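You operate a simulated robot arm through the tools that you are given. There is no shell and no other tool.

The job below is to be done with a simulated robot arm. You get a single attempt, and the scene is never put back.

## Task
Empty the small blue tray and brush the dust off the long tray's lip.
Fine: pull the long tray out; tip the small one into the waste hole; use the hand brush; small tray and brush back in their places; long tray slid in again; spill no dust on the counter. Set down upright: hand brush. Where these are worked on the way, their far stop is far enough and under half their travel is too little: long blue tray. What is to be rubbed or washed off counts as gone when no trace of it is left.

The check looks at the end state, three seconds after you hand in, the way a careful person would. Anything else that was tipped, shoved, dropped, spilled or broken makes it a failure.

## Robot
A 7-joint arm with a three-finger gripper, fixed in place. Base frame: the origin is at the foot of the arm, x ahead of it, y to its left, z up. Units: cm, degrees, N and s.
With the tool pointing down near the work surface it reaches from about 12 to 88 cm from the base axis. Its first joint turns from -166.0 to 166.0 degrees. Payload 2.94 kg.
The tool frame sits at the grasp point between the pads (the TCP): z along the fingers, y along the line on which they close. The tips reach 3 cm beyond it. The gripper opens to 13.2 cm. The gripper's body begins 10.7 cm behind the TCP.
Orientation is that of the tool frame in the base frame, as a unit quaternion [x, y, z, w]. With the fingers straight down and closing along the base's y, the tool's x points along the base's -x, its y along +y and its z along -z.

## Interface
- The arm moves only by the tool drive_tool. Its argument "moves" is a list that holds one entry, the list of rows, each a list of 7 numbers: the shift along the tool's x, y, z in cm, then the turn, a rotation vector about the tool's x, y, z in degrees, then the gripper command, from -1 (fully open) to 1 (shut), values between in proportion. In form: [[[tx, ty, tz, ax, ay, az, grip], ...]]. A call has 1 to 20 rows; each row is the pose to reach, as a shift and turn from the pose commanded when the call began, along the tool's axes at that moment. A row lasts 0.2 s, in which the tool goes at most 5 cm and 8.6 degrees; a call with a longer step from one row to the next is refused whole, and so is a gripper value outside its range. A pose out of reach is approached as far as the arm can. The call stops where the force on the tool passes 90 N (or 10 N more than at its start, if that is more) or the arm is blocked; 0.2 s more then pass. The fingers move at their own pace and stop on an object; they squeeze with about 21 N. The grip force told is the motor's: it shows also when the fingers shut on nothing. Time passes only in rows, and 0.2 s behind the last, so rows that repeat a pose let the fingers close. It gives the time, the measured TCP pose, the force on the tool (base axes), the opening and the grip force at its end, in the units of the frame above (readings bear some noise), with the torque about the TCP (base axes, N m) and any sound that the robot's microphone picked up.
- Cameras (640 x 400 px; columns grow to the right, rows downward): "scene" is fixed at [4.91, -49.9, 164.43]; the picture's right is [0.69, -0.73, 0.00], its down [-0.49, -0.46, -0.74] and it looks along [0.54, 0.51, -0.67] (base axes); focal length 313 px, centre (320, 200). "wrist" rides on the gripper at [7.2, 0.3, -14.4] in the tool frame; the picture's right is [-0.04, 1.00, 0.00], its down [-0.88, -0.04, -0.48] and it looks along [-0.48, -0.02, 0.88] (tool axes); focal length 256 px, centre (320, 200). There is no depth. A picture from a camera that has moved, and an enlarged one, comes with that camera's place and axes in the base frame and with its lens.
- grab_frame(camera): a new picture of that camera. No time passes.
- raise_lower(by): slides the trunk up (or, below 0, down) by that many cm; the arm rides with it, the base frame stays. It gives what a move gives, with no picture.
- zoom(camera, box): a new picture of the part [left, top, right, bottom] of that camera's present view, enlarged. No time passes.
- job_done(): hands the job in; it is judged then, once.

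Nothing tells you positions but the pictures and the camera data. Unless the task says otherwise, let go and move clear before handing in.

The tools are called after "Call:" as name(argument=value, ...) on one line, values as JSON. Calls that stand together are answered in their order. drive_tool: Moves the arm, as the interface text tells. Its arguments: {"type":"object","properties":{"moves":{"type":"array","items":{"type":"array","items":{"type":"array","items":{"type":"number"}}}}},"required":["moves"]} The other tools are called the same way: raise_lower (by) slides the trunk up or down; grab_frame (camera) takes a picture; zoom (camera, box) takes an enlarged picture of a part of a camera's view; job_done () hands the job in.

At the start:

```text
clock: 0.0
ee_pos: [55.81, -18.38, 118.36]
orientation: [0.002, 1.0, 0.0, 0.0]
contact_force: [0.7, 0.8, -0.1]
moment: [0.03, -0.01, 0.02]
finger_gap: 13.19
gripper_force: 0.1
trunk travel left (down, up): [-30.0, 24.0]
```

scene: 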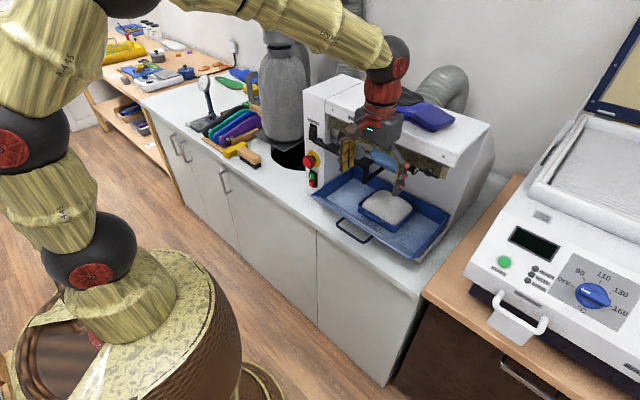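
wrist: 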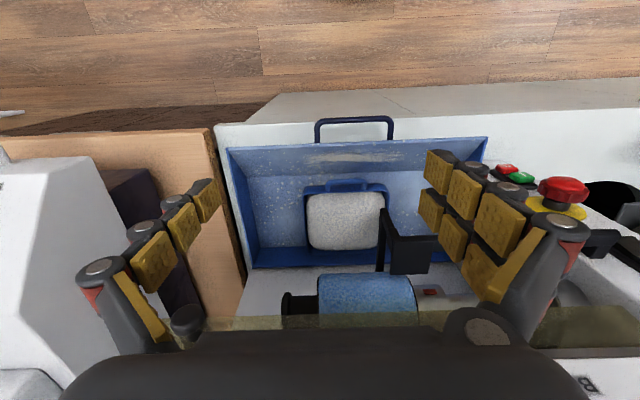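

I see a grinding machine on the counter with a long blue tray, a small blue tray with white dust in it, a waste hole, and a hand brush near the hole. I'll look closer before moving.

Call:
zoom(camera="scene", box=[280, 60, 520, 280])

Call:
zoom(camera="scene", box=[160, 60, 340, 200])

Call:
zoom(camera="wrist", box=[200, 80, 520, 320])

```text
1.82 times, centred on (400, 170) of scene
camera zoom: at [4.91, -49.9, 164.43], right [0.69, -0.73, 0.0], down [-0.49, -0.46, -0.74], along [0.54, 0.51, -0.67], focal length 570 px, centre (174, 254)
```

zoom: 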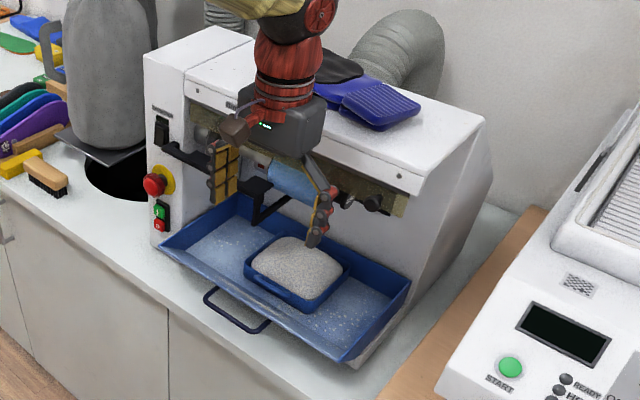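

```text
2.86 times, centred on (250, 130) of scene
camera zoom: at [4.91, -49.9, 164.43], right [0.69, -0.73, 0.0], down [-0.49, -0.46, -0.74], along [0.54, 0.51, -0.67], focal length 895 px, centre (520, 400)
```

zoom: 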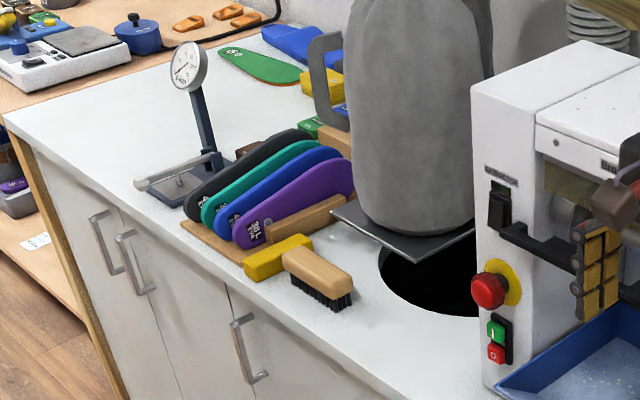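

```text
1.67 times, centred on (360, 200) of wrist
camera zoom: at [48.67, -17.92, 132.66], right [0.04, 1.0, 0.0], down [0.88, -0.04, 0.48], along [0.47, -0.02, -0.88], focal length 427 px, centre (253, 200)
```

zoom: 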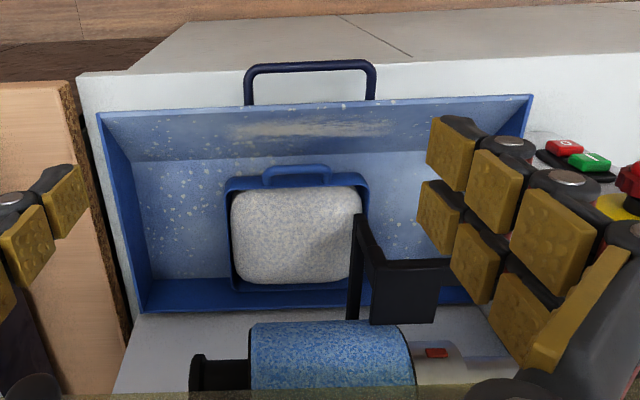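

The tray's front edge seems to be near x 58, z 97, with the counter around z 87. The hole is near (76, 37) and the brush near (63, 45). I'll back away from the machine and swing left to view the hole and brush from above.

Call:
drive_tool(moves=[[[4, 0, -2, 0, 0, 0, -1], [8, 0, -4, 0, 0, 0, -1], [10, 4, -6, 0, 0, 0, -1], [10, 9, -6, 0, 0, 0, -1], [10, 14, -6, 0, 0, 0, -1], [10, 19, -6, 0, 0, 0, -1], [10, 24, -6, 0, 0, 0, -1], [10, 29, -6, 0, 0, 0, -1], [10, 34, -6, 0, 0, 0, -1], [10, 39, -6, 0, 0, 0, -1], [10, 44, -6, 0, 0, 0, -1], [10, 49, -6, 0, 0, 0, -1], [10, 54, -6, 0, 0, 0, -1]]])

Call:
grab_frame(camera="wrist")

Call:
grab_frame(camera="scene")

```text
clock: 2.8
ee_pos: [45.83, 35.87, 124.17]
orientation: [0.001, 1.0, -0.001, -0.001]
contact_force: [0.6, 0.6, 0.3]
moment: [-0.03, 0.01, -0.01]
finger_gap: 13.21
gripper_force: 0.0
trunk travel left (down, up): [-30.0, 24.0]
```

```text
taken
camera wrist: at [38.72, 36.37, 138.51], right [0.04, 1.0, 0.0], down [0.88, -0.04, 0.47], along [0.47, -0.02, -0.88], focal length 256 px, centre (320, 200)
```

wrist: 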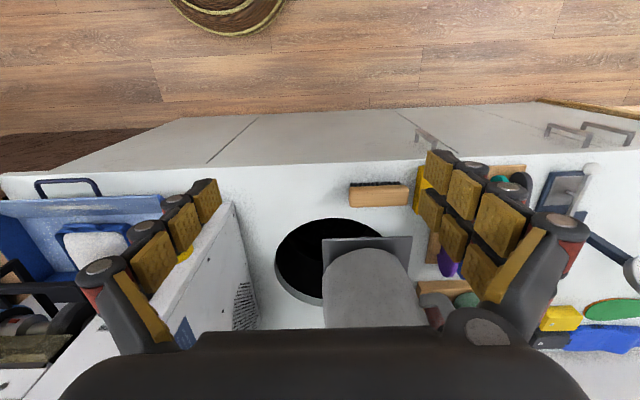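

```text
taken
```

scene: 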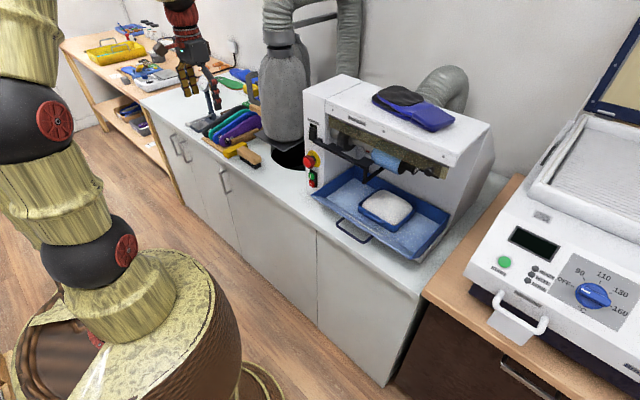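

The hole is open on its front-left portion, with a grey filter column on a plate overhanging it behind. The brush lies with its bristles toward the front edge. I'll zoom both cameras for measurement.

Call:
zoom(camera="wrist", box=[240, 150, 440, 330])

Call:
zoom(camera="scene", box=[210, 100, 330, 200])

Call:
zoom(camera="scene", box=[300, 140, 460, 270])

Call:
zoom(camera="wrist", box=[0, 150, 240, 330])

```text
2.22 times, centred on (340, 240) of wrist
camera zoom: at [38.72, 36.37, 138.51], right [0.04, 1.0, 0.0], down [0.88, -0.04, 0.47], along [0.47, -0.02, -0.88], focal length 569 px, centre (276, 111)
```

zoom: 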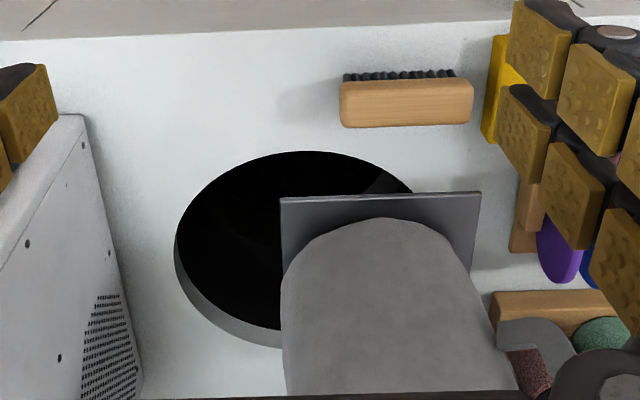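

```text
4.00 times, centred on (270, 150) of scene
camera zoom: at [4.91, -49.9, 164.43], right [0.69, -0.73, 0.0], down [-0.49, -0.46, -0.74], along [0.54, 0.51, -0.67], focal length 1253 px, centre (520, 400)
```

zoom: 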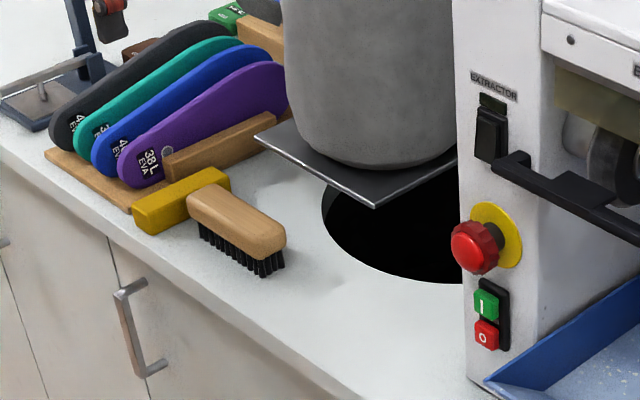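

```text
3.08 times, centred on (380, 205) of scene
camera zoom: at [4.91, -49.9, 164.43], right [0.69, -0.73, 0.0], down [-0.49, -0.46, -0.74], along [0.54, 0.51, -0.67], focal length 964 px, centre (135, 185)
```

zoom: 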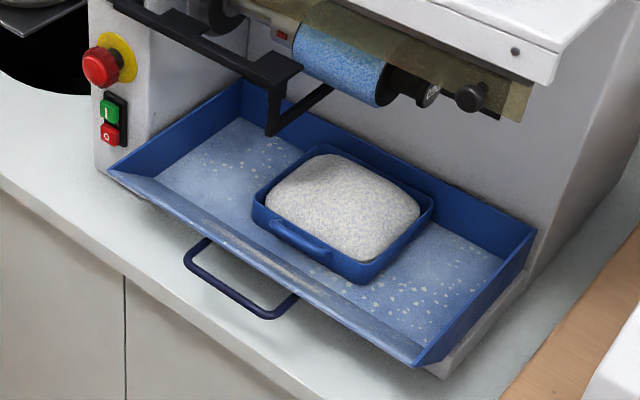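

```text
2.22 times, centred on (120, 240) of wrist
camera zoom: at [38.72, 36.37, 138.51], right [0.04, 1.0, 0.0], down [0.88, -0.04, 0.47], along [0.47, -0.02, -0.88], focal length 569 px, centre (764, 111)
```

zoom: 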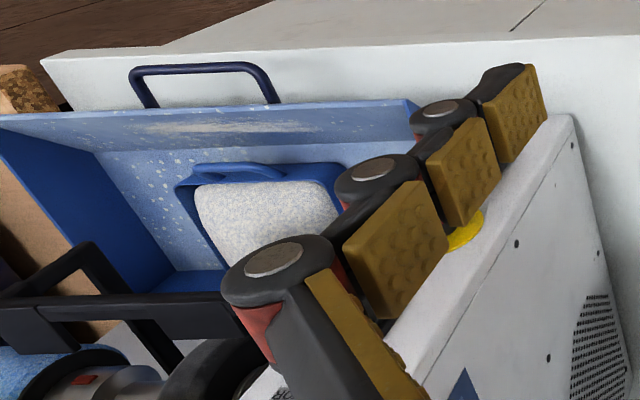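

The hole's open part spans about x 72–95, y 24–35, between the machine's side wall (y≈14.5) and the filter column. I'll go back in front of the long tray for a closer look at its handle, the lip and the small tray.

Call:
drive_tool(moves=[[[0, -5, 0, 0, 0, 0, -1], [0, -10, 0, 0, 0, 0, -1], [0, -15, 0, 0, 0, 0, -1], [0, -20, 0, 0, 0, 0, -1], [0, -25, 0, 0, 0, 0, -1], [0, -30, 0, 0, 0, 0, -1], [0, -35, 2, 0, 0, 0, -1], [0, -40, 5, 0, 0, 0, -1], [0, -44, 8, 0, 0, 0, -1], [-1, -47, 11, 0, 0, 0, -1], [-2, -49, 14, 0, 0, 0, -1]]])

Call:
grab_frame(camera="wrist")

Call:
zoom(camera="wrist", box=[160, 100, 480, 300])

```text
refused: row 7 steps farther than a row can; nothing moved
```

```text
taken
camera wrist: at [38.72, 36.37, 138.51], right [0.04, 1.0, 0.0], down [0.88, -0.04, 0.47], along [0.47, -0.02, -0.88], focal length 256 px, centre (320, 200)
```

wrist: 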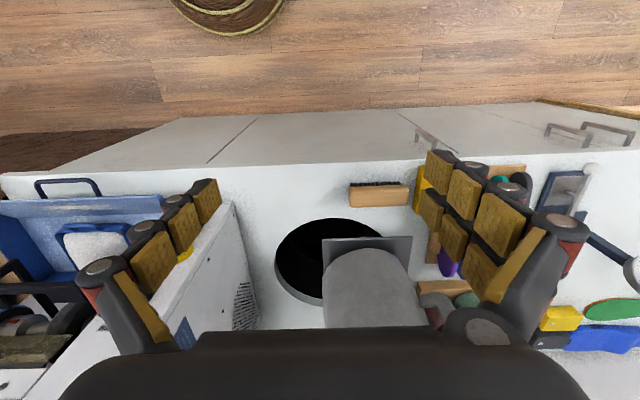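

```text
2.00 times, centred on (320, 200) of wrist
camera zoom: at [38.72, 36.37, 138.51], right [0.04, 1.0, 0.0], down [0.88, -0.04, 0.47], along [0.47, -0.02, -0.88], focal length 512 px, centre (320, 200)
```

zoom: 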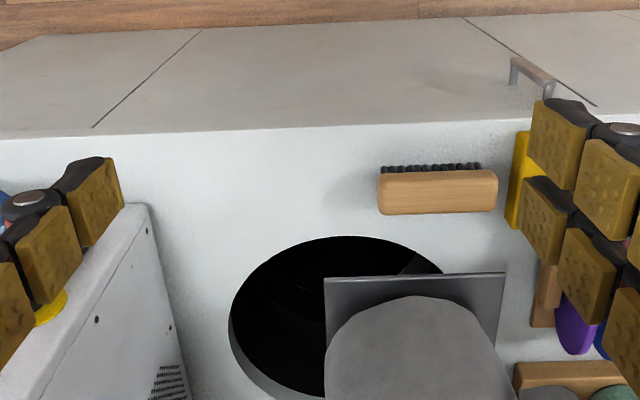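

The move was refused because one row's step was slightly too long, so nothing has changed. I'll resend it with smaller steps.

Call:
drive_tool(moves=[[[0, -5, 0, 0, 0, 0, -1], [0, -10, 0, 0, 0, 0, -1], [0, -15, 0, 0, 0, 0, -1], [0, -20, 0, 0, 0, 0, -1], [0, -25, 0, 0, 0, 0, -1], [0, -30, 0, 0, 0, 0, -1], [0, -34, 2, 0, 0, 0, -1], [0, -38, 4, 0, 0, 0, -1], [0, -42, 6, 0, 0, 0, -1], [-1, -45, 9, 0, 0, 0, -1], [-2, -47, 12, 0, 0, 0, -1], [-2, -49, 14, 0, 0, 0, -1]]])

Call:
grab_frame(camera="wrist")

Call:
zoom(camera="wrist", box=[200, 80, 440, 280])

```text
clock: 5.4
ee_pos: [47.83, -13.41, 110.23]
orientation: [0.0, 1.0, 0.0, 0.001]
contact_force: [0.1, 0.2, -0.6]
moment: [0.03, 0.01, 0.01]
finger_gap: 13.15
gripper_force: 0.1
trunk travel left (down, up): [-30.0, 24.0]
```

```text
taken
camera wrist: at [40.68, -13.0, 124.59], right [0.04, 1.0, 0.0], down [0.88, -0.04, 0.48], along [0.47, -0.02, -0.88], focal length 256 px, centre (320, 200)
```

wrist: 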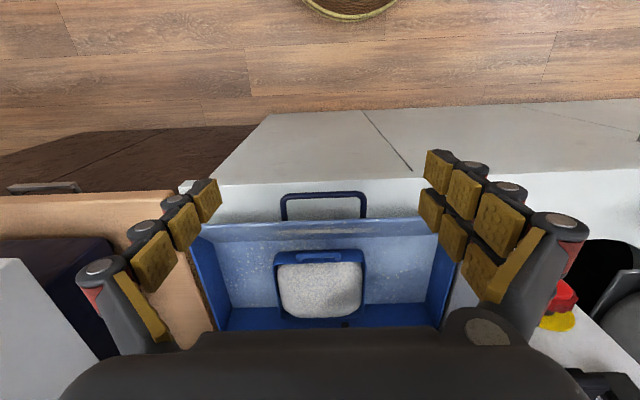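

```text
2.00 times, centred on (320, 180) of wrist
camera zoom: at [40.68, -13.0, 124.59], right [0.04, 1.0, 0.0], down [0.88, -0.04, 0.48], along [0.47, -0.02, -0.88], focal length 512 px, centre (320, 240)
```

zoom: 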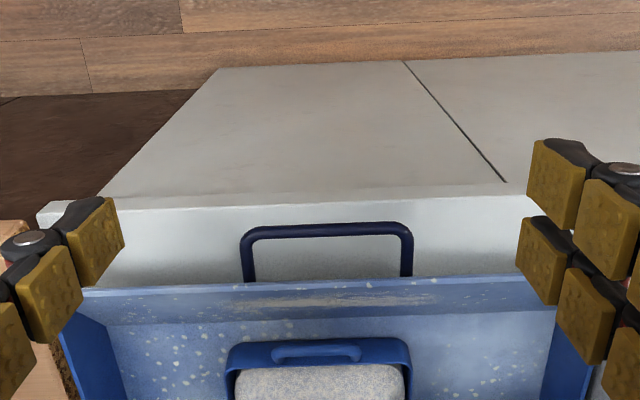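

The pull handle's bar looks to be at x≈56, z≈94.6, spanning y −18.7 to −7.8, and there's a machine bracket at about (62, −12.5, 110). I'll yaw the gripper 90° so the fingers close fore-and-aft around the bar, then tilt it so the body stays clear of that bracket.

Call:
drive_tool(moves=[[[0, 0, -1, 0, 0, -8, -1], [0, 0, -2, 0, 0, -16, -1], [0, 0, -2, 0, 0, -24, -1], [0, 0, -2, 0, 0, -32, -1], [0, 0, -2, 0, 0, -40, -1], [0, 0, -2, 0, 0, -48, -1], [0, 0, -2, 0, 0, -56, -1], [0, 0, -2, 0, 0, -64, -1], [0, 0, -2, 0, 0, -72, -1], [0, 0, -2, 0, 0, -80, -1], [0, 0, -2, 0, 0, -88, -1], [0, 0, -2, 0, 0, -90, -1]]])

Call:
grab_frame(camera="wrist")

Call:
grab_frame(camera="scene")

```text
clock: 8.0
ee_pos: [47.9, -13.31, 112.3]
orientation: [0.708, -0.707, 0.001, 0.0]
contact_force: [-0.3, 0.1, -0.4]
moment: [0.0, -0.03, 0.03]
finger_gap: 13.22
gripper_force: 0.1
trunk travel left (down, up): [-30.0, 24.0]
```

```text
taken
camera wrist: at [47.57, -20.46, 126.66], right [-1.0, 0.04, 0.0], down [0.04, 0.88, 0.48], along [0.02, 0.48, -0.88], focal length 256 px, centre (320, 200)
```

wrist: 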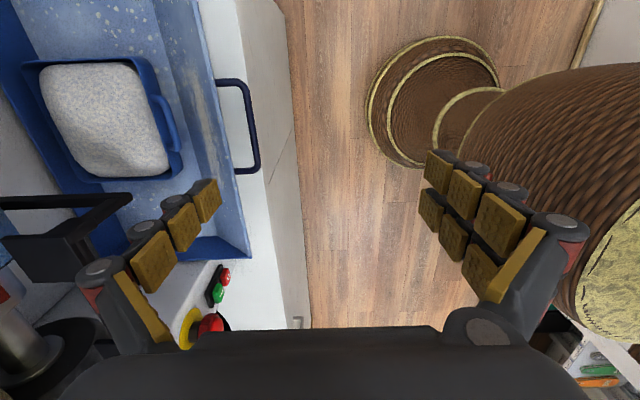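

```text
taken
```

scene: 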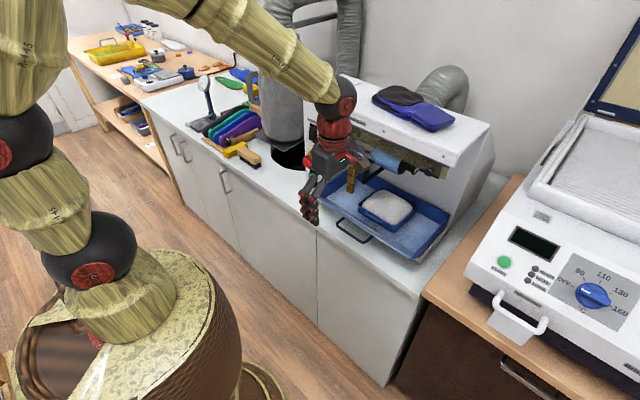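

Yaw reached. I'll zoom this sideways view to see the lip's profile and the small tray's handle.

Call:
zoom(camera="wrist", box=[0, 0, 300, 200])

```text
2.00 times, centred on (150, 100) of wrist
camera zoom: at [47.57, -20.46, 126.66], right [-1.0, 0.04, 0.0], down [0.04, 0.88, 0.48], along [0.02, 0.48, -0.88], focal length 512 px, centre (660, 400)
```

zoom: 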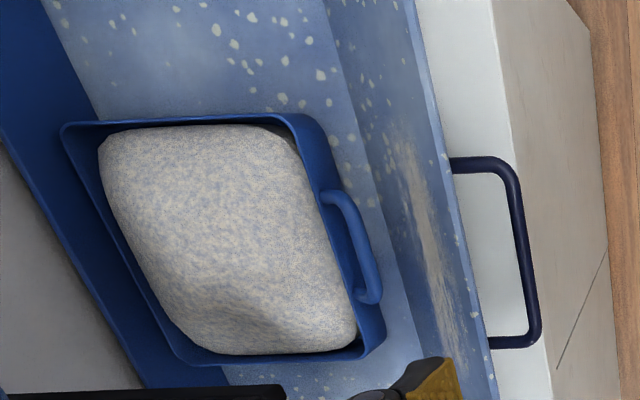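

The small tray's loop handle sticks out at the front, and the dust streak lies on the long tray's sloped lip. I'll tilt the tool 20°, narrow the fingers to about 3 cm and move just above the pull bar, then check alignment.

Call:
drive_tool(moves=[[[0, -2, 3, 7, 0, 0, 0.2], [0, -4, 6, 14, 0, 0, 0.545], [0, -5.5, 9, 20, 0, 0, 0.545], [0, -6.05, 12.1, 20, 0, 0, 0.545], [0, -6.05, 12.1, 20, 0, 0, 0.545], [0, -6.05, 12.1, 20, 0, 0, 0.545], [0, -6.05, 12.1, 20, 0, 0, 0.545]]])

Call:
grab_frame(camera="wrist")

Call:
zoom(camera="scene", box=[300, 140, 460, 270])

```text
clock: 9.6
ee_pos: [53.78, -13.32, 100.21]
orientation: [0.697, -0.696, 0.123, -0.122]
contact_force: [0.8, 0.2, 0.3]
moment: [0.0, 0.01, 0.01]
finger_gap: 2.99
gripper_force: 0.0
trunk travel left (down, up): [-30.0, 24.0]
```

```text
taken
camera wrist: at [48.67, -20.42, 113.65], right [-0.94, 0.04, -0.34], down [-0.13, 0.88, 0.46], along [0.32, 0.47, -0.82], focal length 256 px, centre (320, 200)
```

wrist: 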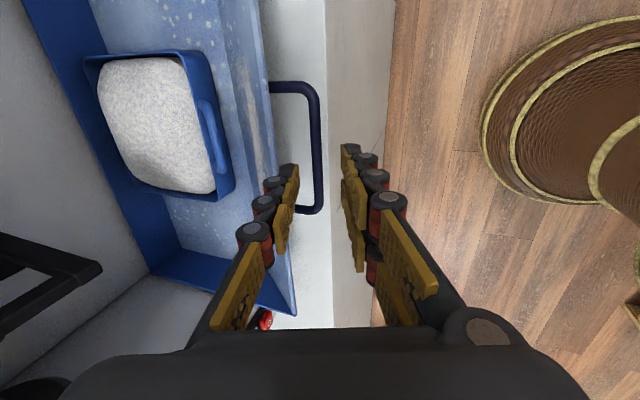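

```text
3.08 times, centred on (380, 205) of scene
camera zoom: at [4.91, -49.9, 164.43], right [0.69, -0.73, 0.0], down [-0.49, -0.46, -0.74], along [0.54, 0.51, -0.67], focal length 964 px, centre (135, 185)
```

zoom: 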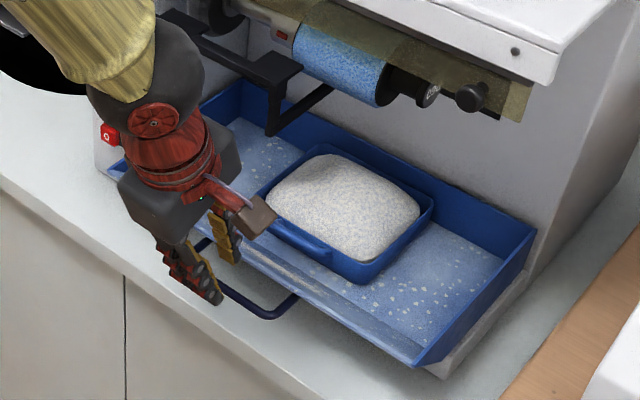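

The bar lines up between the fingers, about 6 cm ahead along the tool axis. I'll advance along the axis and close on it.

Call:
drive_tool(moves=[[[0, -0.15, 2, 0, 0, 0, 0.606], [0, -0.15, 4, 0, 0, 0, 0.606], [0, -0.15, 5.5, 0, 0, 0, 0.606], [0, -0.15, 6.4, 0, 0, 0, 0.606], [0, -0.15, 6.4, 0, 0, 0, 0.606]]])

Call:
grab_frame(camera="wrist")

Call:
zoom(camera="scene", box=[300, 140, 460, 270])

```text
clock: 10.8
ee_pos: [56.03, -13.32, 94.25]
orientation: [-0.696, 0.696, -0.123, 0.122]
contact_force: [0.0, 0.4, 1.5]
moment: [0.04, -0.02, -0.04]
finger_gap: 2.6
gripper_force: 0.2
trunk travel left (down, up): [-30.0, 24.0]
```

```text
taken
camera wrist: at [51.01, -20.44, 107.59], right [-0.94, 0.04, -0.34], down [-0.13, 0.88, 0.46], along [0.32, 0.47, -0.82], focal length 256 px, centre (320, 200)
```

wrist: 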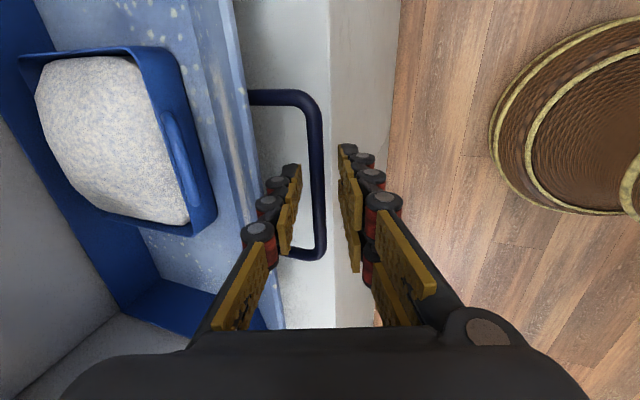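

```text
3.08 times, centred on (380, 205) of scene
camera zoom: at [4.91, -49.9, 164.43], right [0.69, -0.73, 0.0], down [-0.49, -0.46, -0.74], along [0.54, 0.51, -0.67], focal length 964 px, centre (135, 185)
```

zoom: 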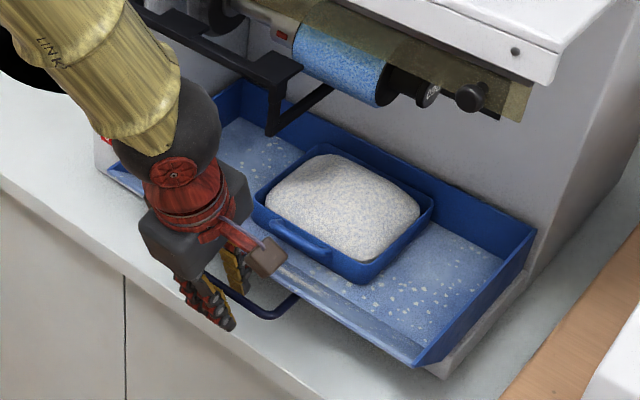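

The bar sits between the fingers. I'll close on it and check the grip before pulling.

Call:
drive_tool(moves=[[[0, 0, 0, 0, 0, 0, 1], [0, 0, 0, 0, 0, 0, 1], [0, 0, 0, 0, 0, 0, 1], [0, 0, 0, 0, 0, 0, 1]]])

```text
clock: 11.8
ee_pos: [56.27, -13.34, 94.27]
orientation: [-0.696, 0.697, -0.122, 0.123]
contact_force: [3.4, 0.5, 0.3]
moment: [-0.34, -0.02, 0.56]
finger_gap: 0.76
gripper_force: 35.1
trunk travel left (down, up): [-30.0, 24.0]
```

The bar is gripped at 0.76 cm. I'll pull the long tray straight out toward the robot, slowly.

Call:
drive_tool(moves=[[[0, 0.47, -0.17, 0, 0, 0, 1], [0, 1.41, -0.51, 0, 0, 0, 1], [0, 2.35, -0.855, 0, 0, 0, 1], [0, 3.29, -1.2, 0, 0, 0, 1], [0, 4.23, -1.54, 0, 0, 0, 1], [0, 5.17, -1.88, 0, 0, 0, 1], [0, 6.11, -2.22, 0, 0, 0, 1], [0, 7.05, -2.565, 0, 0, 0, 1], [0, 7.99, -2.91, 0, 0, 0, 1], [0, 8.93, -3.25, 0, 0, 0, 1], [0, 9.4, -3.42, 0, 0, 0, 1]]])

Call:
grab_frame(camera="scene")

```text
clock: 14.2
ee_pos: [46.05, -13.38, 94.2]
orientation: [0.697, -0.696, 0.122, -0.123]
contact_force: [-0.7, 1.1, -4.4]
moment: [-0.18, 0.01, 0.65]
finger_gap: 0.74
gripper_force: 35.3
trunk travel left (down, up): [-30.0, 24.0]
```

```text
taken
```

scene: 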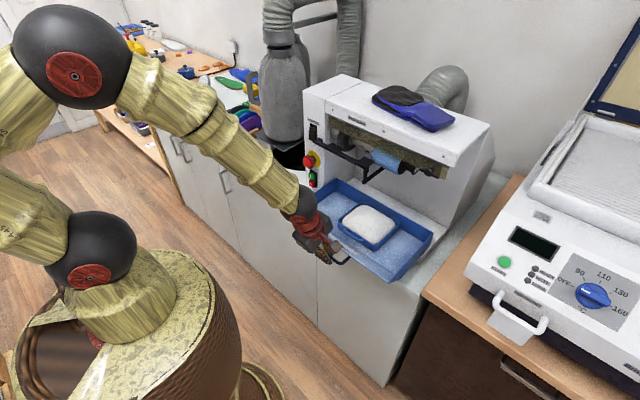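

The tray and the small tray on it have moved out 10 cm. I'll continue pulling slowly to its far stop.

Call:
drive_tool(moves=[[[0, 0.47, -0.17, 0, 0, 0, 1], [0, 1.22, -0.44, 0, 0, 0, 1], [0, 1.97, -0.72, 0, 0, 0, 1], [0, 2.72, -0.99, 0, 0, 0, 1], [0, 3.47, -1.26, 0, 0, 0, 1], [0, 4.22, -1.53, 0, 0, 0, 1], [0, 4.97, -1.81, 0, 0, 0, 1], [0, 5.72, -2.08, 0, 0, 0, 1], [0, 6.47, -2.35, 0, 0, 0, 1], [0, 7.22, -2.63, 0, 0, 0, 1], [0, 7.97, -2.9, 0, 0, 0, 1]]])

Call:
grab_frame(camera="scene")

```text
clock: 16.1
ee_pos: [41.76, -14.09, 95.78]
orientation: [-0.694, 0.694, -0.142, 0.127]
contact_force: [51.2, 14.6, 4.9]
moment: [0.24, -0.81, 0.44]
finger_gap: 0.85
gripper_force: 35.3
trunk travel left (down, up): [-30.0, 24.0]
stopped in row 9: the force on the tool passed its limit at 94 N (the readings are from after the stop); the commanded pose is now the measured one
```

```text
taken
```

scene: 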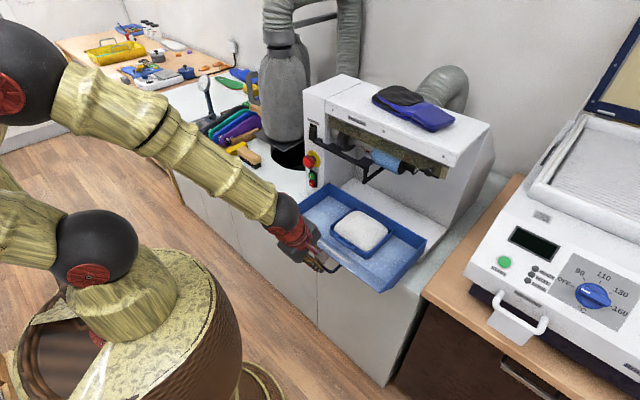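

The tray hit its far stop after about 14 cm. I'll relax the pull, open the fingers and back off along the tool axis.

Call:
drive_tool(moves=[[[0, -0.3, 0.1, 0, 0, 0, 1], [0, -0.3, 0.1, 0, 0, 0, 0.606], [0, -0.3, 0.1, 0, 0, 0, 0.606], [0, -0.3, 0.1, 0, 0, 0, 0.606]]])

Call:
grab_frame(camera="wrist")

```text
clock: 17.1
ee_pos: [41.13, -13.86, 94.9]
orientation: [-0.695, 0.696, -0.134, 0.125]
contact_force: [4.9, 1.6, -0.3]
moment: [-0.02, -0.08, 0.03]
finger_gap: 2.85
gripper_force: 2.1
trunk travel left (down, up): [-30.0, 24.0]
```

```text
taken
camera wrist: at [35.57, -20.74, 108.35], right [-0.93, 0.04, -0.36], down [-0.13, 0.88, 0.45], along [0.34, 0.47, -0.82], focal length 256 px, centre (320, 200)
```

wrist: 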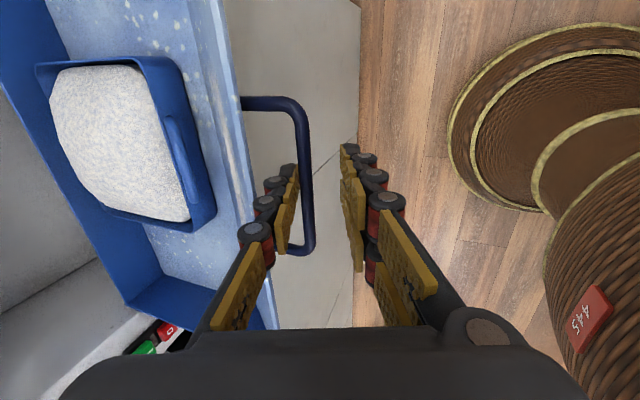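

The bar is touching the inner finger, so I'll shift 0.6 cm forward and then withdraw upward.

Call:
drive_tool(moves=[[[0, -0.6, 0.2, 0, 0, 0, 0.606], [0, -0.6, -1, 0, 0, 0, 0.606], [0, -0.6, -3, 0, 0, 0, 0.606], [0, -0.6, -6, 0, 0, 0, 0.606], [0, -0.6, -10, 0, 0, 0, 0.606], [0, -0.6, -14, 0, 0, 0, 0.606]]])

Call:
grab_frame(camera="wrist")

Call:
zoom(camera="scene", box=[280, 120, 460, 300])

```text
clock: 18.5
ee_pos: [36.61, -13.77, 108.24]
orientation: [-0.694, 0.696, -0.135, 0.125]
contact_force: [1.1, 0.9, -0.1]
moment: [0.01, -0.02, 0.0]
finger_gap: 2.6
gripper_force: 0.0
trunk travel left (down, up): [-30.0, 24.0]
```

```text
taken
camera wrist: at [31.07, -20.59, 121.69], right [-0.93, 0.04, -0.36], down [-0.13, 0.88, 0.45], along [0.34, 0.47, -0.82], focal length 256 px, centre (320, 200)
```

wrist: 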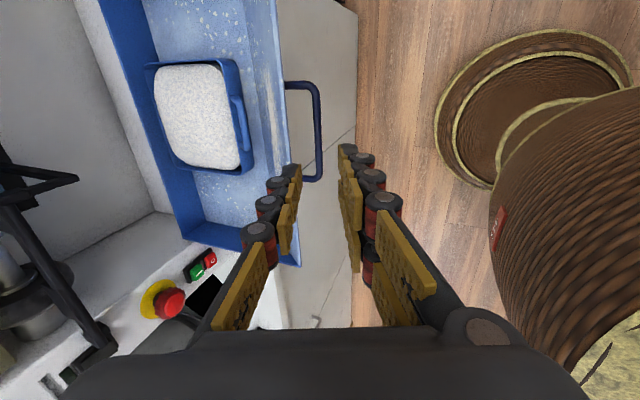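

```text
2.22 times, centred on (370, 210) of scene
camera zoom: at [4.91, -49.9, 164.43], right [0.69, -0.73, 0.0], down [-0.49, -0.46, -0.74], along [0.54, 0.51, -0.67], focal length 696 px, centre (209, 178)
```

zoom: 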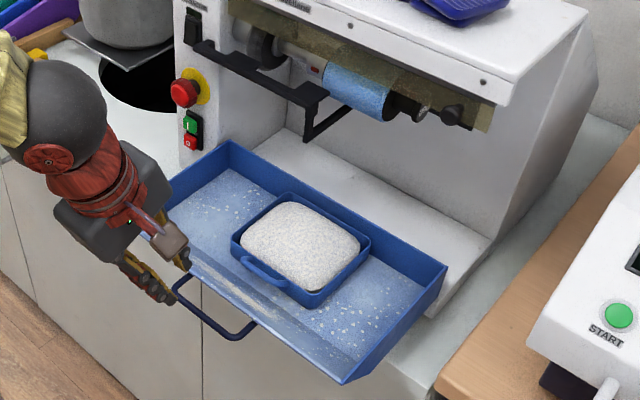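

The long tray is out with the small tray undisturbed. Next I'll look closely at the small tray's handle to choose a grip.

Call:
zoom(camera="wrist", box=[130, 30, 290, 190])

Call:
zoom(camera="scene", box=[325, 180, 395, 230])

```text
2.50 times, centred on (210, 110) of wrist
camera zoom: at [31.07, -20.59, 121.69], right [-0.93, 0.04, -0.36], down [-0.13, 0.88, 0.45], along [0.34, 0.47, -0.82], focal length 640 px, centre (595, 425)
```

zoom: 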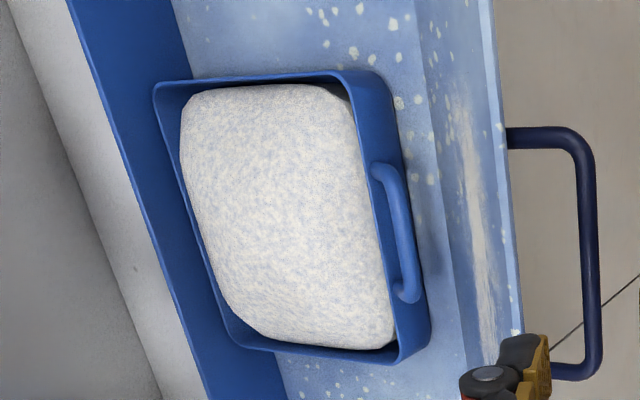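

```text
8.00 times, centred on (360, 205) of scene
camera zoom: at [4.91, -49.9, 164.43], right [0.69, -0.73, 0.0], down [-0.49, -0.46, -0.74], along [0.54, 0.51, -0.67], focal length 2507 px, centre (0, 160)
```

zoom: 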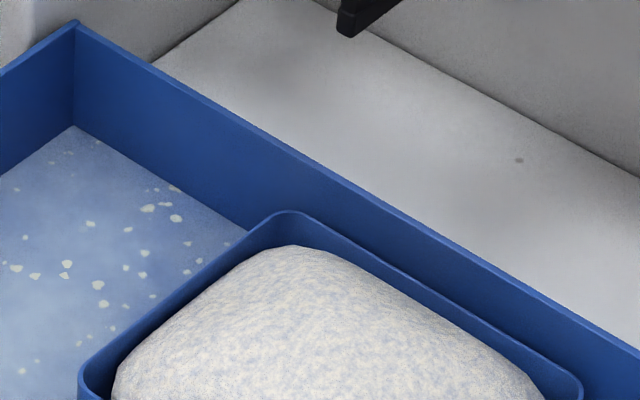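

I need a near-vertical view of the small handle to see whether a finger fits through its loop, so I'll level the tool and hover over the tray.

Call:
drive_tool(moves=[[[-0.8, -3.25, 1.0, -5.3, -0.2, 0, 0.606], [-1.6, -6.5, 2.5, -10.6, -0.4, -0.1, 0.606], [-2.4, -9.75, 4.4, -15.9, -0.6, -0.1, 0.606], [-3.2, -13, 6.3, -21.2, -0.8, -0.2, 0.606], [-3.2, -13, 6.3, -21.2, -0.8, -0.2, 0.606]]])

Call:
grab_frame(camera="wrist")

Call:
zoom(camera="wrist", box=[260, 40, 380, 160])

```text
clock: 19.7
ee_pos: [50.87, -10.53, 107.21]
orientation: [0.707, -0.707, 0.0, -0.001]
contact_force: [0.0, -0.5, -0.2]
moment: [0.0, 0.02, -0.04]
finger_gap: 2.61
gripper_force: 0.0
trunk travel left (down, up): [-30.0, 24.0]
```

```text
taken
camera wrist: at [50.74, -17.62, 121.55], right [-1.0, 0.04, 0.0], down [0.04, 0.88, 0.48], along [0.02, 0.48, -0.88], focal length 256 px, centre (320, 200)
```

wrist: 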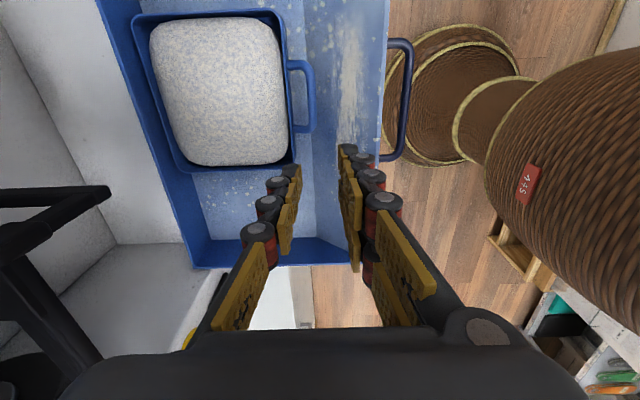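

```text
3.33 times, centred on (320, 100) of wrist
camera zoom: at [50.74, -17.62, 121.55], right [-1.0, 0.04, 0.0], down [0.04, 0.88, 0.48], along [0.02, 0.48, -0.88], focal length 853 px, centre (320, 533)
```

zoom: 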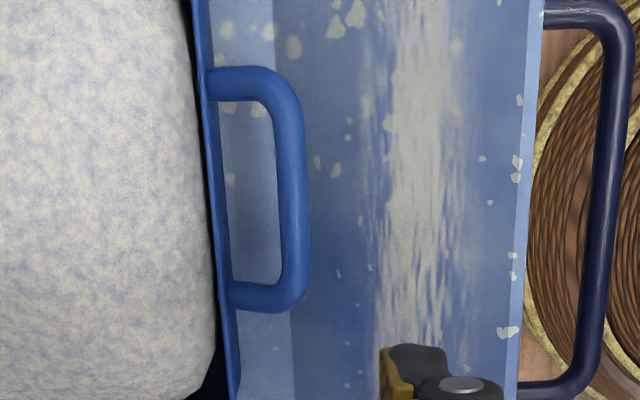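

The loop's inner gap is about 1.3 cm by 4.5 cm, its outer width is about 6.4 cm, and the bar is 0.85 cm thick. Straddling the loop sideways is the easier grip, so I'll test whether the wrist can yaw far enough for the later pour.

Call:
drive_tool(moves=[[[0, 1, -1, 0, 0, -8, 0], [0, 2, -3, 0, 0, -16, 0], [0, 2, -5, 0, 0, -24, 0], [0, 2, -5, 0, 0, -32, 0], [0, 2, -5, 0, 0, -40, 0], [0, 2, -5, 0, 0, -48, 0], [0, 2, -5, 0, 0, -56, 0], [0, 2, -5, 0, 0, -64, 0], [0, 2, -5, 0, 0, -72, 0]]])

Call:
grab_frame(camera="scene")

```text
clock: 21.7
ee_pos: [49.02, -10.57, 112.19]
orientation: [0.982, -0.189, 0.0, -0.001]
contact_force: [0.0, -1.1, -1.0]
moment: [-0.03, 0.01, -0.01]
finger_gap: 6.58
gripper_force: 0.2
out of reach, approached as far as the arm can: row 9
trunk travel left (down, up): [-30.0, 24.0]
```

```text
taken
```

scene: 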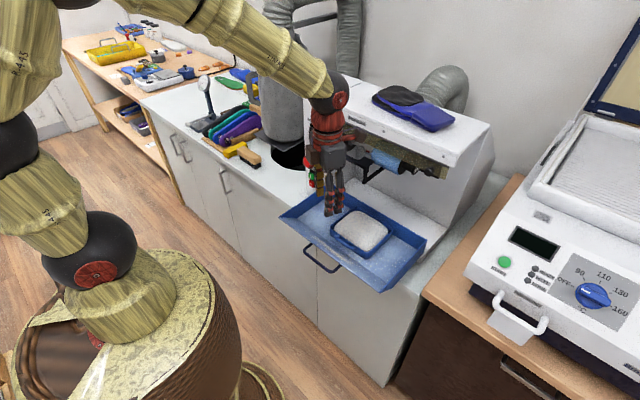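

The wrist's yaw range is roughly ±166° about its starting direction, so a finger-through-loop grip will leave more room for the pour. Before grasping, I'll inspect the hole from nearly overhead to pin down where its open area is.

Call:
drive_tool(moves=[[[-1.61, -4.02, -0.67, 0, 0, 7.5, 0], [-3.22, -8.04, -1.33, 0, 0, 15, 0], [-4.83, -12.06, -2, 0, 0, 22.5, 0], [-6.44, -16.1, -2.67, 0, 0, 30, 0], [-8.05, -20.1, -3.33, 0, 0, 37.5, 0], [-9.66, -24.1, -4, 0, 0, 45, 0], [-11.3, -28.1, -4.67, 0, 0, 52.5, 0], [-12.9, -32.2, -5.33, 0, 0, 60, 0], [-14.5, -36.2, -6, 0, 0, 67.5, 0], [-10.6, -37.8, -6, 0, 0, 68, 0], [-6.7, -39.3, -6, 0, 0, 68, 0], [-2.8, -40.9, -6, 0, 0, 68, 0], [1.1, -42.4, -6, 0, 0, 68, 0], [5.0, -44.0, -6, 0, 0, 68, 0]]])

Call:
grab_frame(camera="wrist")

Call:
grab_frame(camera="scene")

```text
clock: 24.7
ee_pos: [70.17, 28.42, 118.12]
orientation: [0.708, -0.707, -0.001, 0.001]
contact_force: [0.5, 0.0, 0.2]
moment: [0.01, 0.02, 0.03]
finger_gap: 6.58
gripper_force: 0.0
trunk travel left (down, up): [-30.0, 24.0]
```

```text
taken
camera wrist: at [69.94, 21.34, 132.5], right [-1.0, 0.04, 0.0], down [0.04, 0.88, 0.48], along [0.02, 0.48, -0.88], focal length 256 px, centre (320, 200)
```

wrist: 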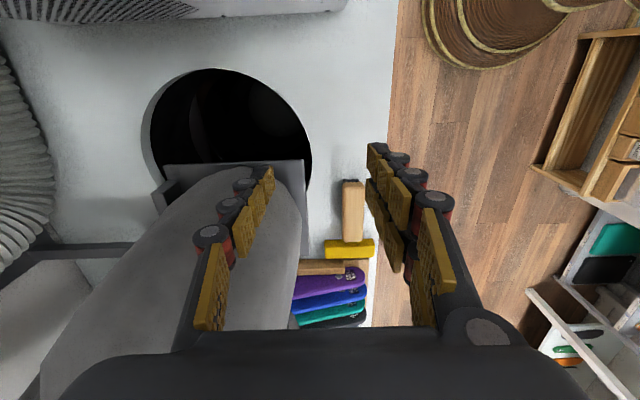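

```text
taken
```

scene: 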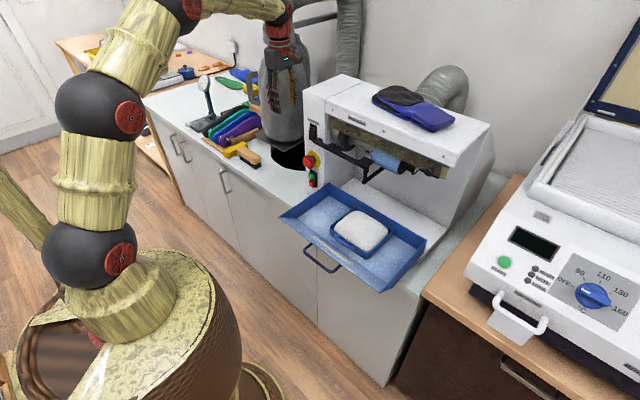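

This view shows the hole and plate well. I'll zoom in to measure them.

Call:
zoom(camera="wrist", box=[130, 50, 330, 210])

Call:
zoom(camera="wrist", box=[280, 150, 400, 290])

```text
2.50 times, centred on (230, 130) of wrist
camera zoom: at [69.94, 21.34, 132.5], right [-1.0, 0.04, 0.0], down [0.04, 0.88, 0.48], along [0.02, 0.48, -0.88], focal length 640 px, centre (545, 375)
```

zoom: 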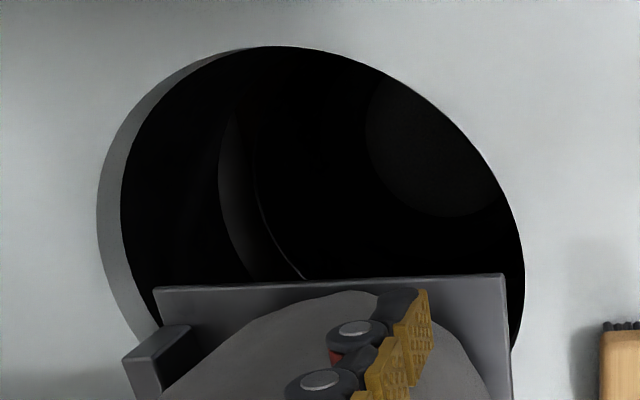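

```text
2.86 times, centred on (340, 220) of wrist
camera zoom: at [69.94, 21.34, 132.5], right [-1.0, 0.04, 0.0], down [0.04, 0.88, 0.48], along [0.02, 0.48, -0.88], focal length 731 px, centre (263, 143)
```

zoom: 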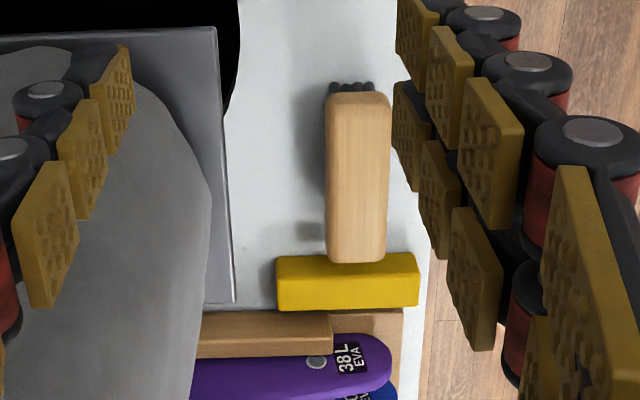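

The open part of the hole is a half-disc, x≈73–100 and y≈22–35, with the plate covering y>35. My plan is to straddle the loop handle from above, carry the tray over at (75, 26) pointing forward, and roll it sideways over the hole. I'll go back to the small tray first.

Call:
drive_tool(moves=[[[0, 4.8, 0, 0, 0, 6.4, -0.394], [0, 9.6, 0, 0, 0, 12.8, -0.394], [0, 14.4, 0, 0, 0, 19.2, -0.394], [0, 19.2, 0, 0, 0, 25.6, -0.394], [0, 24, 0, 0, 0, 32, -0.394], [4.7, 24, 0.6, 0, 0, 38.4, -0.394], [9.4, 24, 1.2, 0, 0, 44.8, -0.394], [14.1, 24, 1.8, 0, 0, 51.2, -0.394], [18.8, 24, 2.4, 0, 0, 57.6, -0.394], [23.5, 24, 3.0, 0, 0, 64, -0.394], [28.2, 24, 3.6, 0, 0, 70.4, -0.394], [32.9, 24, 4.2, 0, 0, 76.8, -0.394], [37.6, 24, 4.8, 0, 0, 83.2, -0.394], [42.3, 24, 5.4, 0, 0, 89.6, -0.394], [42.8, 24, 6, 0, 0, 90, -0.394]]])

Call:
grab_frame(camera="wrist")

```text
clock: 27.9
ee_pos: [45.98, -14.48, 112.12]
orientation: [-0.001, 1.0, 0.001, 0.001]
contact_force: [0.0, -0.8, 0.7]
moment: [0.0, -0.01, -0.03]
finger_gap: 9.21
gripper_force: 0.1
trunk travel left (down, up): [-30.0, 24.0]
```

```text
taken
camera wrist: at [38.85, -14.11, 126.54], right [0.04, 1.0, 0.0], down [0.88, -0.04, 0.48], along [0.48, -0.02, -0.88], focal length 256 px, centre (320, 200)
```

wrist: 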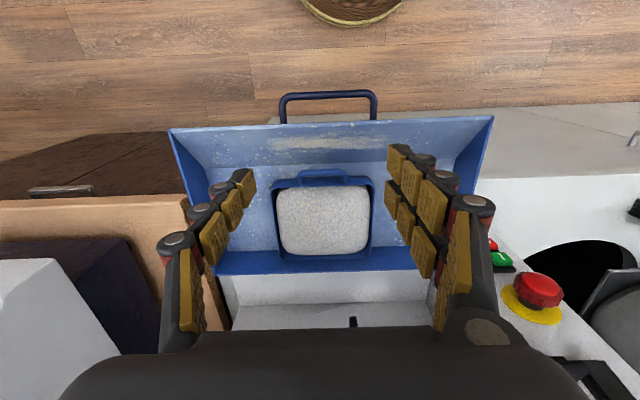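

Now I'll tilt the tool 15° forward and hover about 10 cm up along the approach line to the loop handle, then check alignment.

Call:
drive_tool(moves=[[[-1.6, 0.05, 3.1, 0, -7.5, 0, -0.394], [-3.2, 0.1, 6.3, 0, -15, 0, -0.394], [-3.2, 0.1, 6.3, 0, -15, 0, -0.394]]])

Call:
grab_frame(camera="wrist")

Call:
zoom(camera="wrist", box=[220, 60, 420, 220])

```text
clock: 28.7
ee_pos: [49.41, -14.38, 105.85]
orientation: [0.001, 0.991, 0.001, 0.132]
contact_force: [0.1, -0.4, 1.0]
moment: [0.0, 0.02, -0.02]
finger_gap: 9.21
gripper_force: 0.0
trunk travel left (down, up): [-30.0, 24.0]
```

```text
taken
camera wrist: at [38.67, -13.96, 117.86], right [0.04, 1.0, 0.01], down [0.72, -0.04, 0.69], along [0.69, -0.02, -0.73], focal length 256 px, centre (320, 200)
```

wrist: 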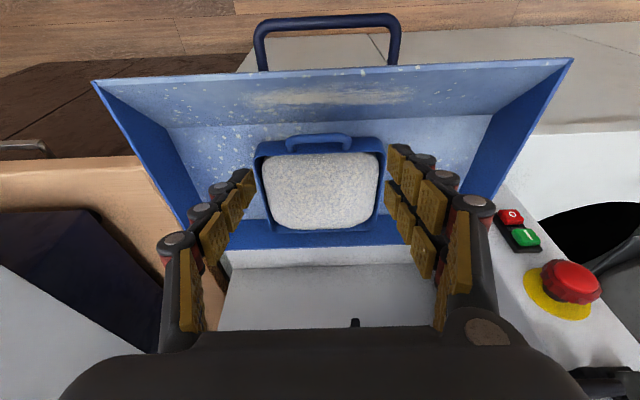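

```text
2.50 times, centred on (320, 140) of wrist
camera zoom: at [38.67, -13.96, 117.86], right [0.04, 1.0, 0.01], down [0.72, -0.04, 0.69], along [0.69, -0.02, -0.73], focal length 640 px, centre (320, 350)
```

zoom: 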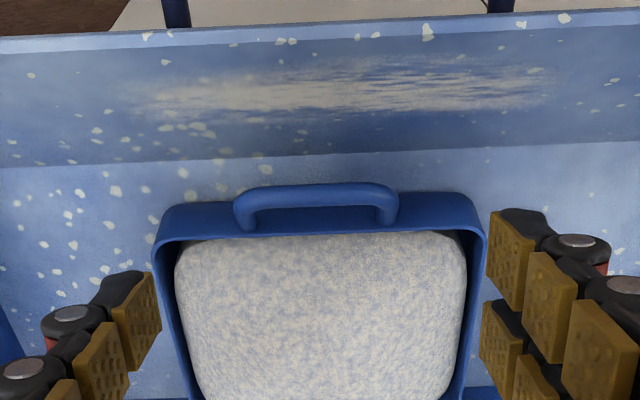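

The handle centre is at about (51.6, −14.4, 95), the tray wall is at x≈53.5, and the lip slopes from (52, 91) up to (45, 96.5). I'll lower the fingers either side of the loop, just short of the tray wall.

Call:
drive_tool(moves=[[[0.37, 0, 3, 0, 0, 0, -0.394], [0.37, 0, 6, 0, 0, 0, -0.394], [0.37, 0, 8.5, 0, 0, 0, -0.394], [0.37, 0, 10.4, 0, 0, 0, -0.394], [0.37, 0, 10.4, 0, 0, 0, -0.394]]])

Call:
grab_frame(camera="wrist")

Call:
zoom(camera="scene", box=[310, 170, 410, 250])

```text
clock: 29.9
ee_pos: [51.72, -14.35, 95.89]
orientation: [-0.001, 0.991, 0.0, 0.132]
contact_force: [-0.3, 1.6, 9.3]
moment: [0.51, -0.21, 0.03]
finger_gap: 9.58
gripper_force: 2.8
trunk travel left (down, up): [-30.0, 24.0]
```

```text
taken
camera wrist: at [41.09, -13.9, 107.88], right [0.04, 1.0, 0.01], down [0.72, -0.04, 0.69], along [0.69, -0.02, -0.72], focal length 256 px, centre (320, 200)
```

wrist: 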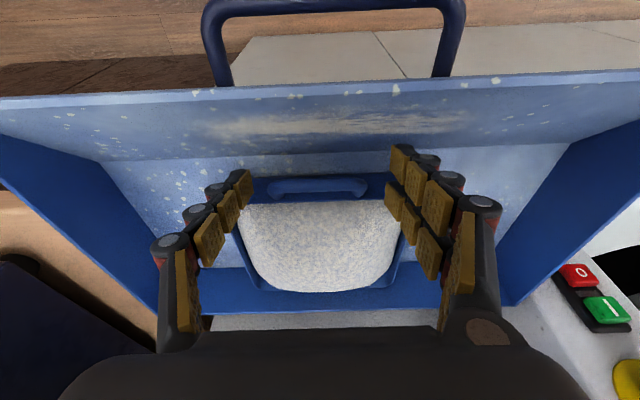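

```text
5.00 times, centred on (360, 210) of scene
camera zoom: at [4.91, -49.9, 164.43], right [0.69, -0.73, 0.0], down [-0.49, -0.46, -0.74], along [0.54, 0.51, -0.67], focal length 1567 px, centre (120, 150)
```

zoom: 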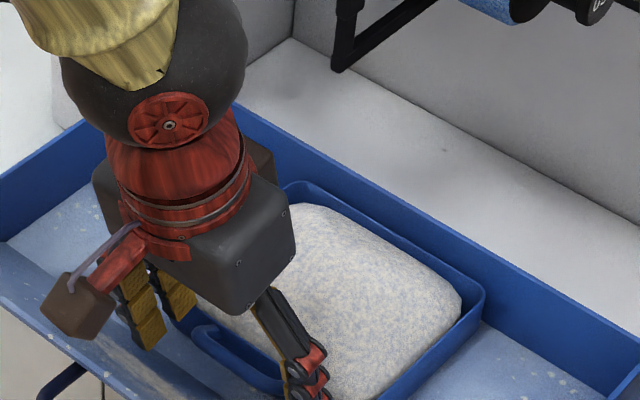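

There's a light 9 N upward contact on the left finger. I'll zoom to see what it's touching.

Call:
zoom(camera="wrist", box=[370, 120, 510, 240])

Call:
zoom(camera="wrist", box=[140, 140, 280, 260])

```text
3.33 times, centred on (440, 180) of wrist
camera zoom: at [41.09, -13.9, 107.88], right [0.04, 1.0, 0.01], down [0.72, -0.04, 0.69], along [0.69, -0.02, -0.72], focal length 853 px, centre (-80, 267)
```

zoom: 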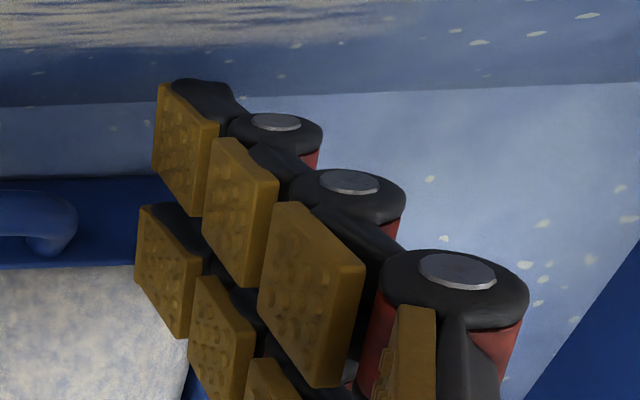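

```text
3.33 times, centred on (210, 200) of wrist
camera zoom: at [41.09, -13.9, 107.88], right [0.04, 1.0, 0.01], down [0.72, -0.04, 0.69], along [0.69, -0.02, -0.72], focal length 853 px, centre (687, 200)
```

zoom: 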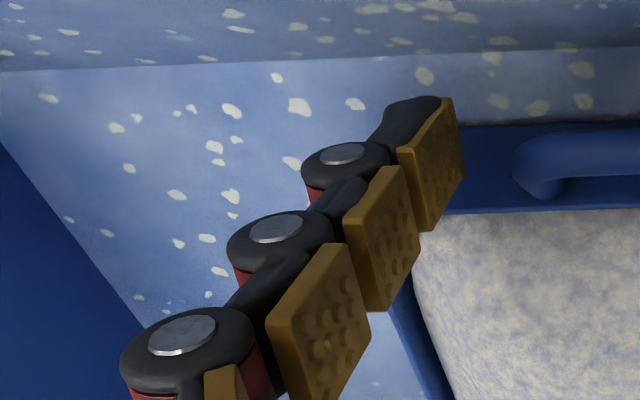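

The left finger is actually a double digit about ±1.4 cm wide, and its rear digit met the small tray's rim. A better grip is the single digit through the loop and the double digits in front of the bar. I'll retreat straight back, level the tool and yaw 90°.

Call:
drive_tool(moves=[[[0, 0, -2, 0, 0, 0, -0.394], [0, 0, -5, 0, 0, 0, -0.394], [0, 0, -8.5, 0, 7.6, 0, -0.394], [0, 0, -12, 0, 15.2, 0, -0.394], [0, 0, -12, 0, 15.2, 0, -0.394]]])

Call:
zoom(camera="wrist", box=[200, 60, 440, 280])

```text
clock: 31.1
ee_pos: [48.63, -14.33, 107.44]
orientation: [-0.001, 1.0, 0.0, -0.001]
contact_force: [-0.6, 1.1, -0.3]
moment: [-0.01, -0.02, 0.01]
finger_gap: 9.2
gripper_force: 0.0
trunk travel left (down, up): [-30.0, 24.0]
```

```text
1.82 times, centred on (320, 170) of wrist
camera zoom: at [41.46, -13.92, 121.82], right [0.04, 1.0, 0.0], down [0.88, -0.04, 0.47], along [0.47, -0.02, -0.88], focal length 465 px, centre (320, 254)
```

zoom: 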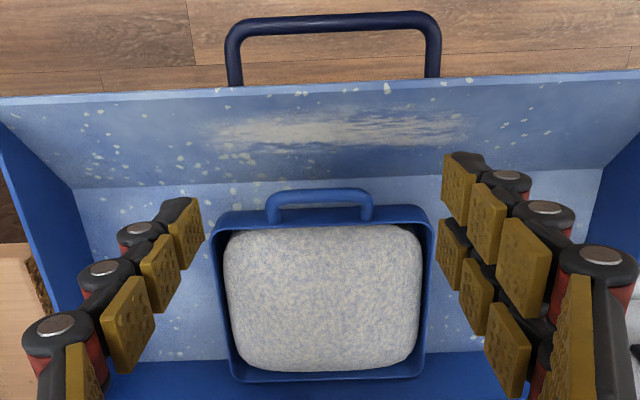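

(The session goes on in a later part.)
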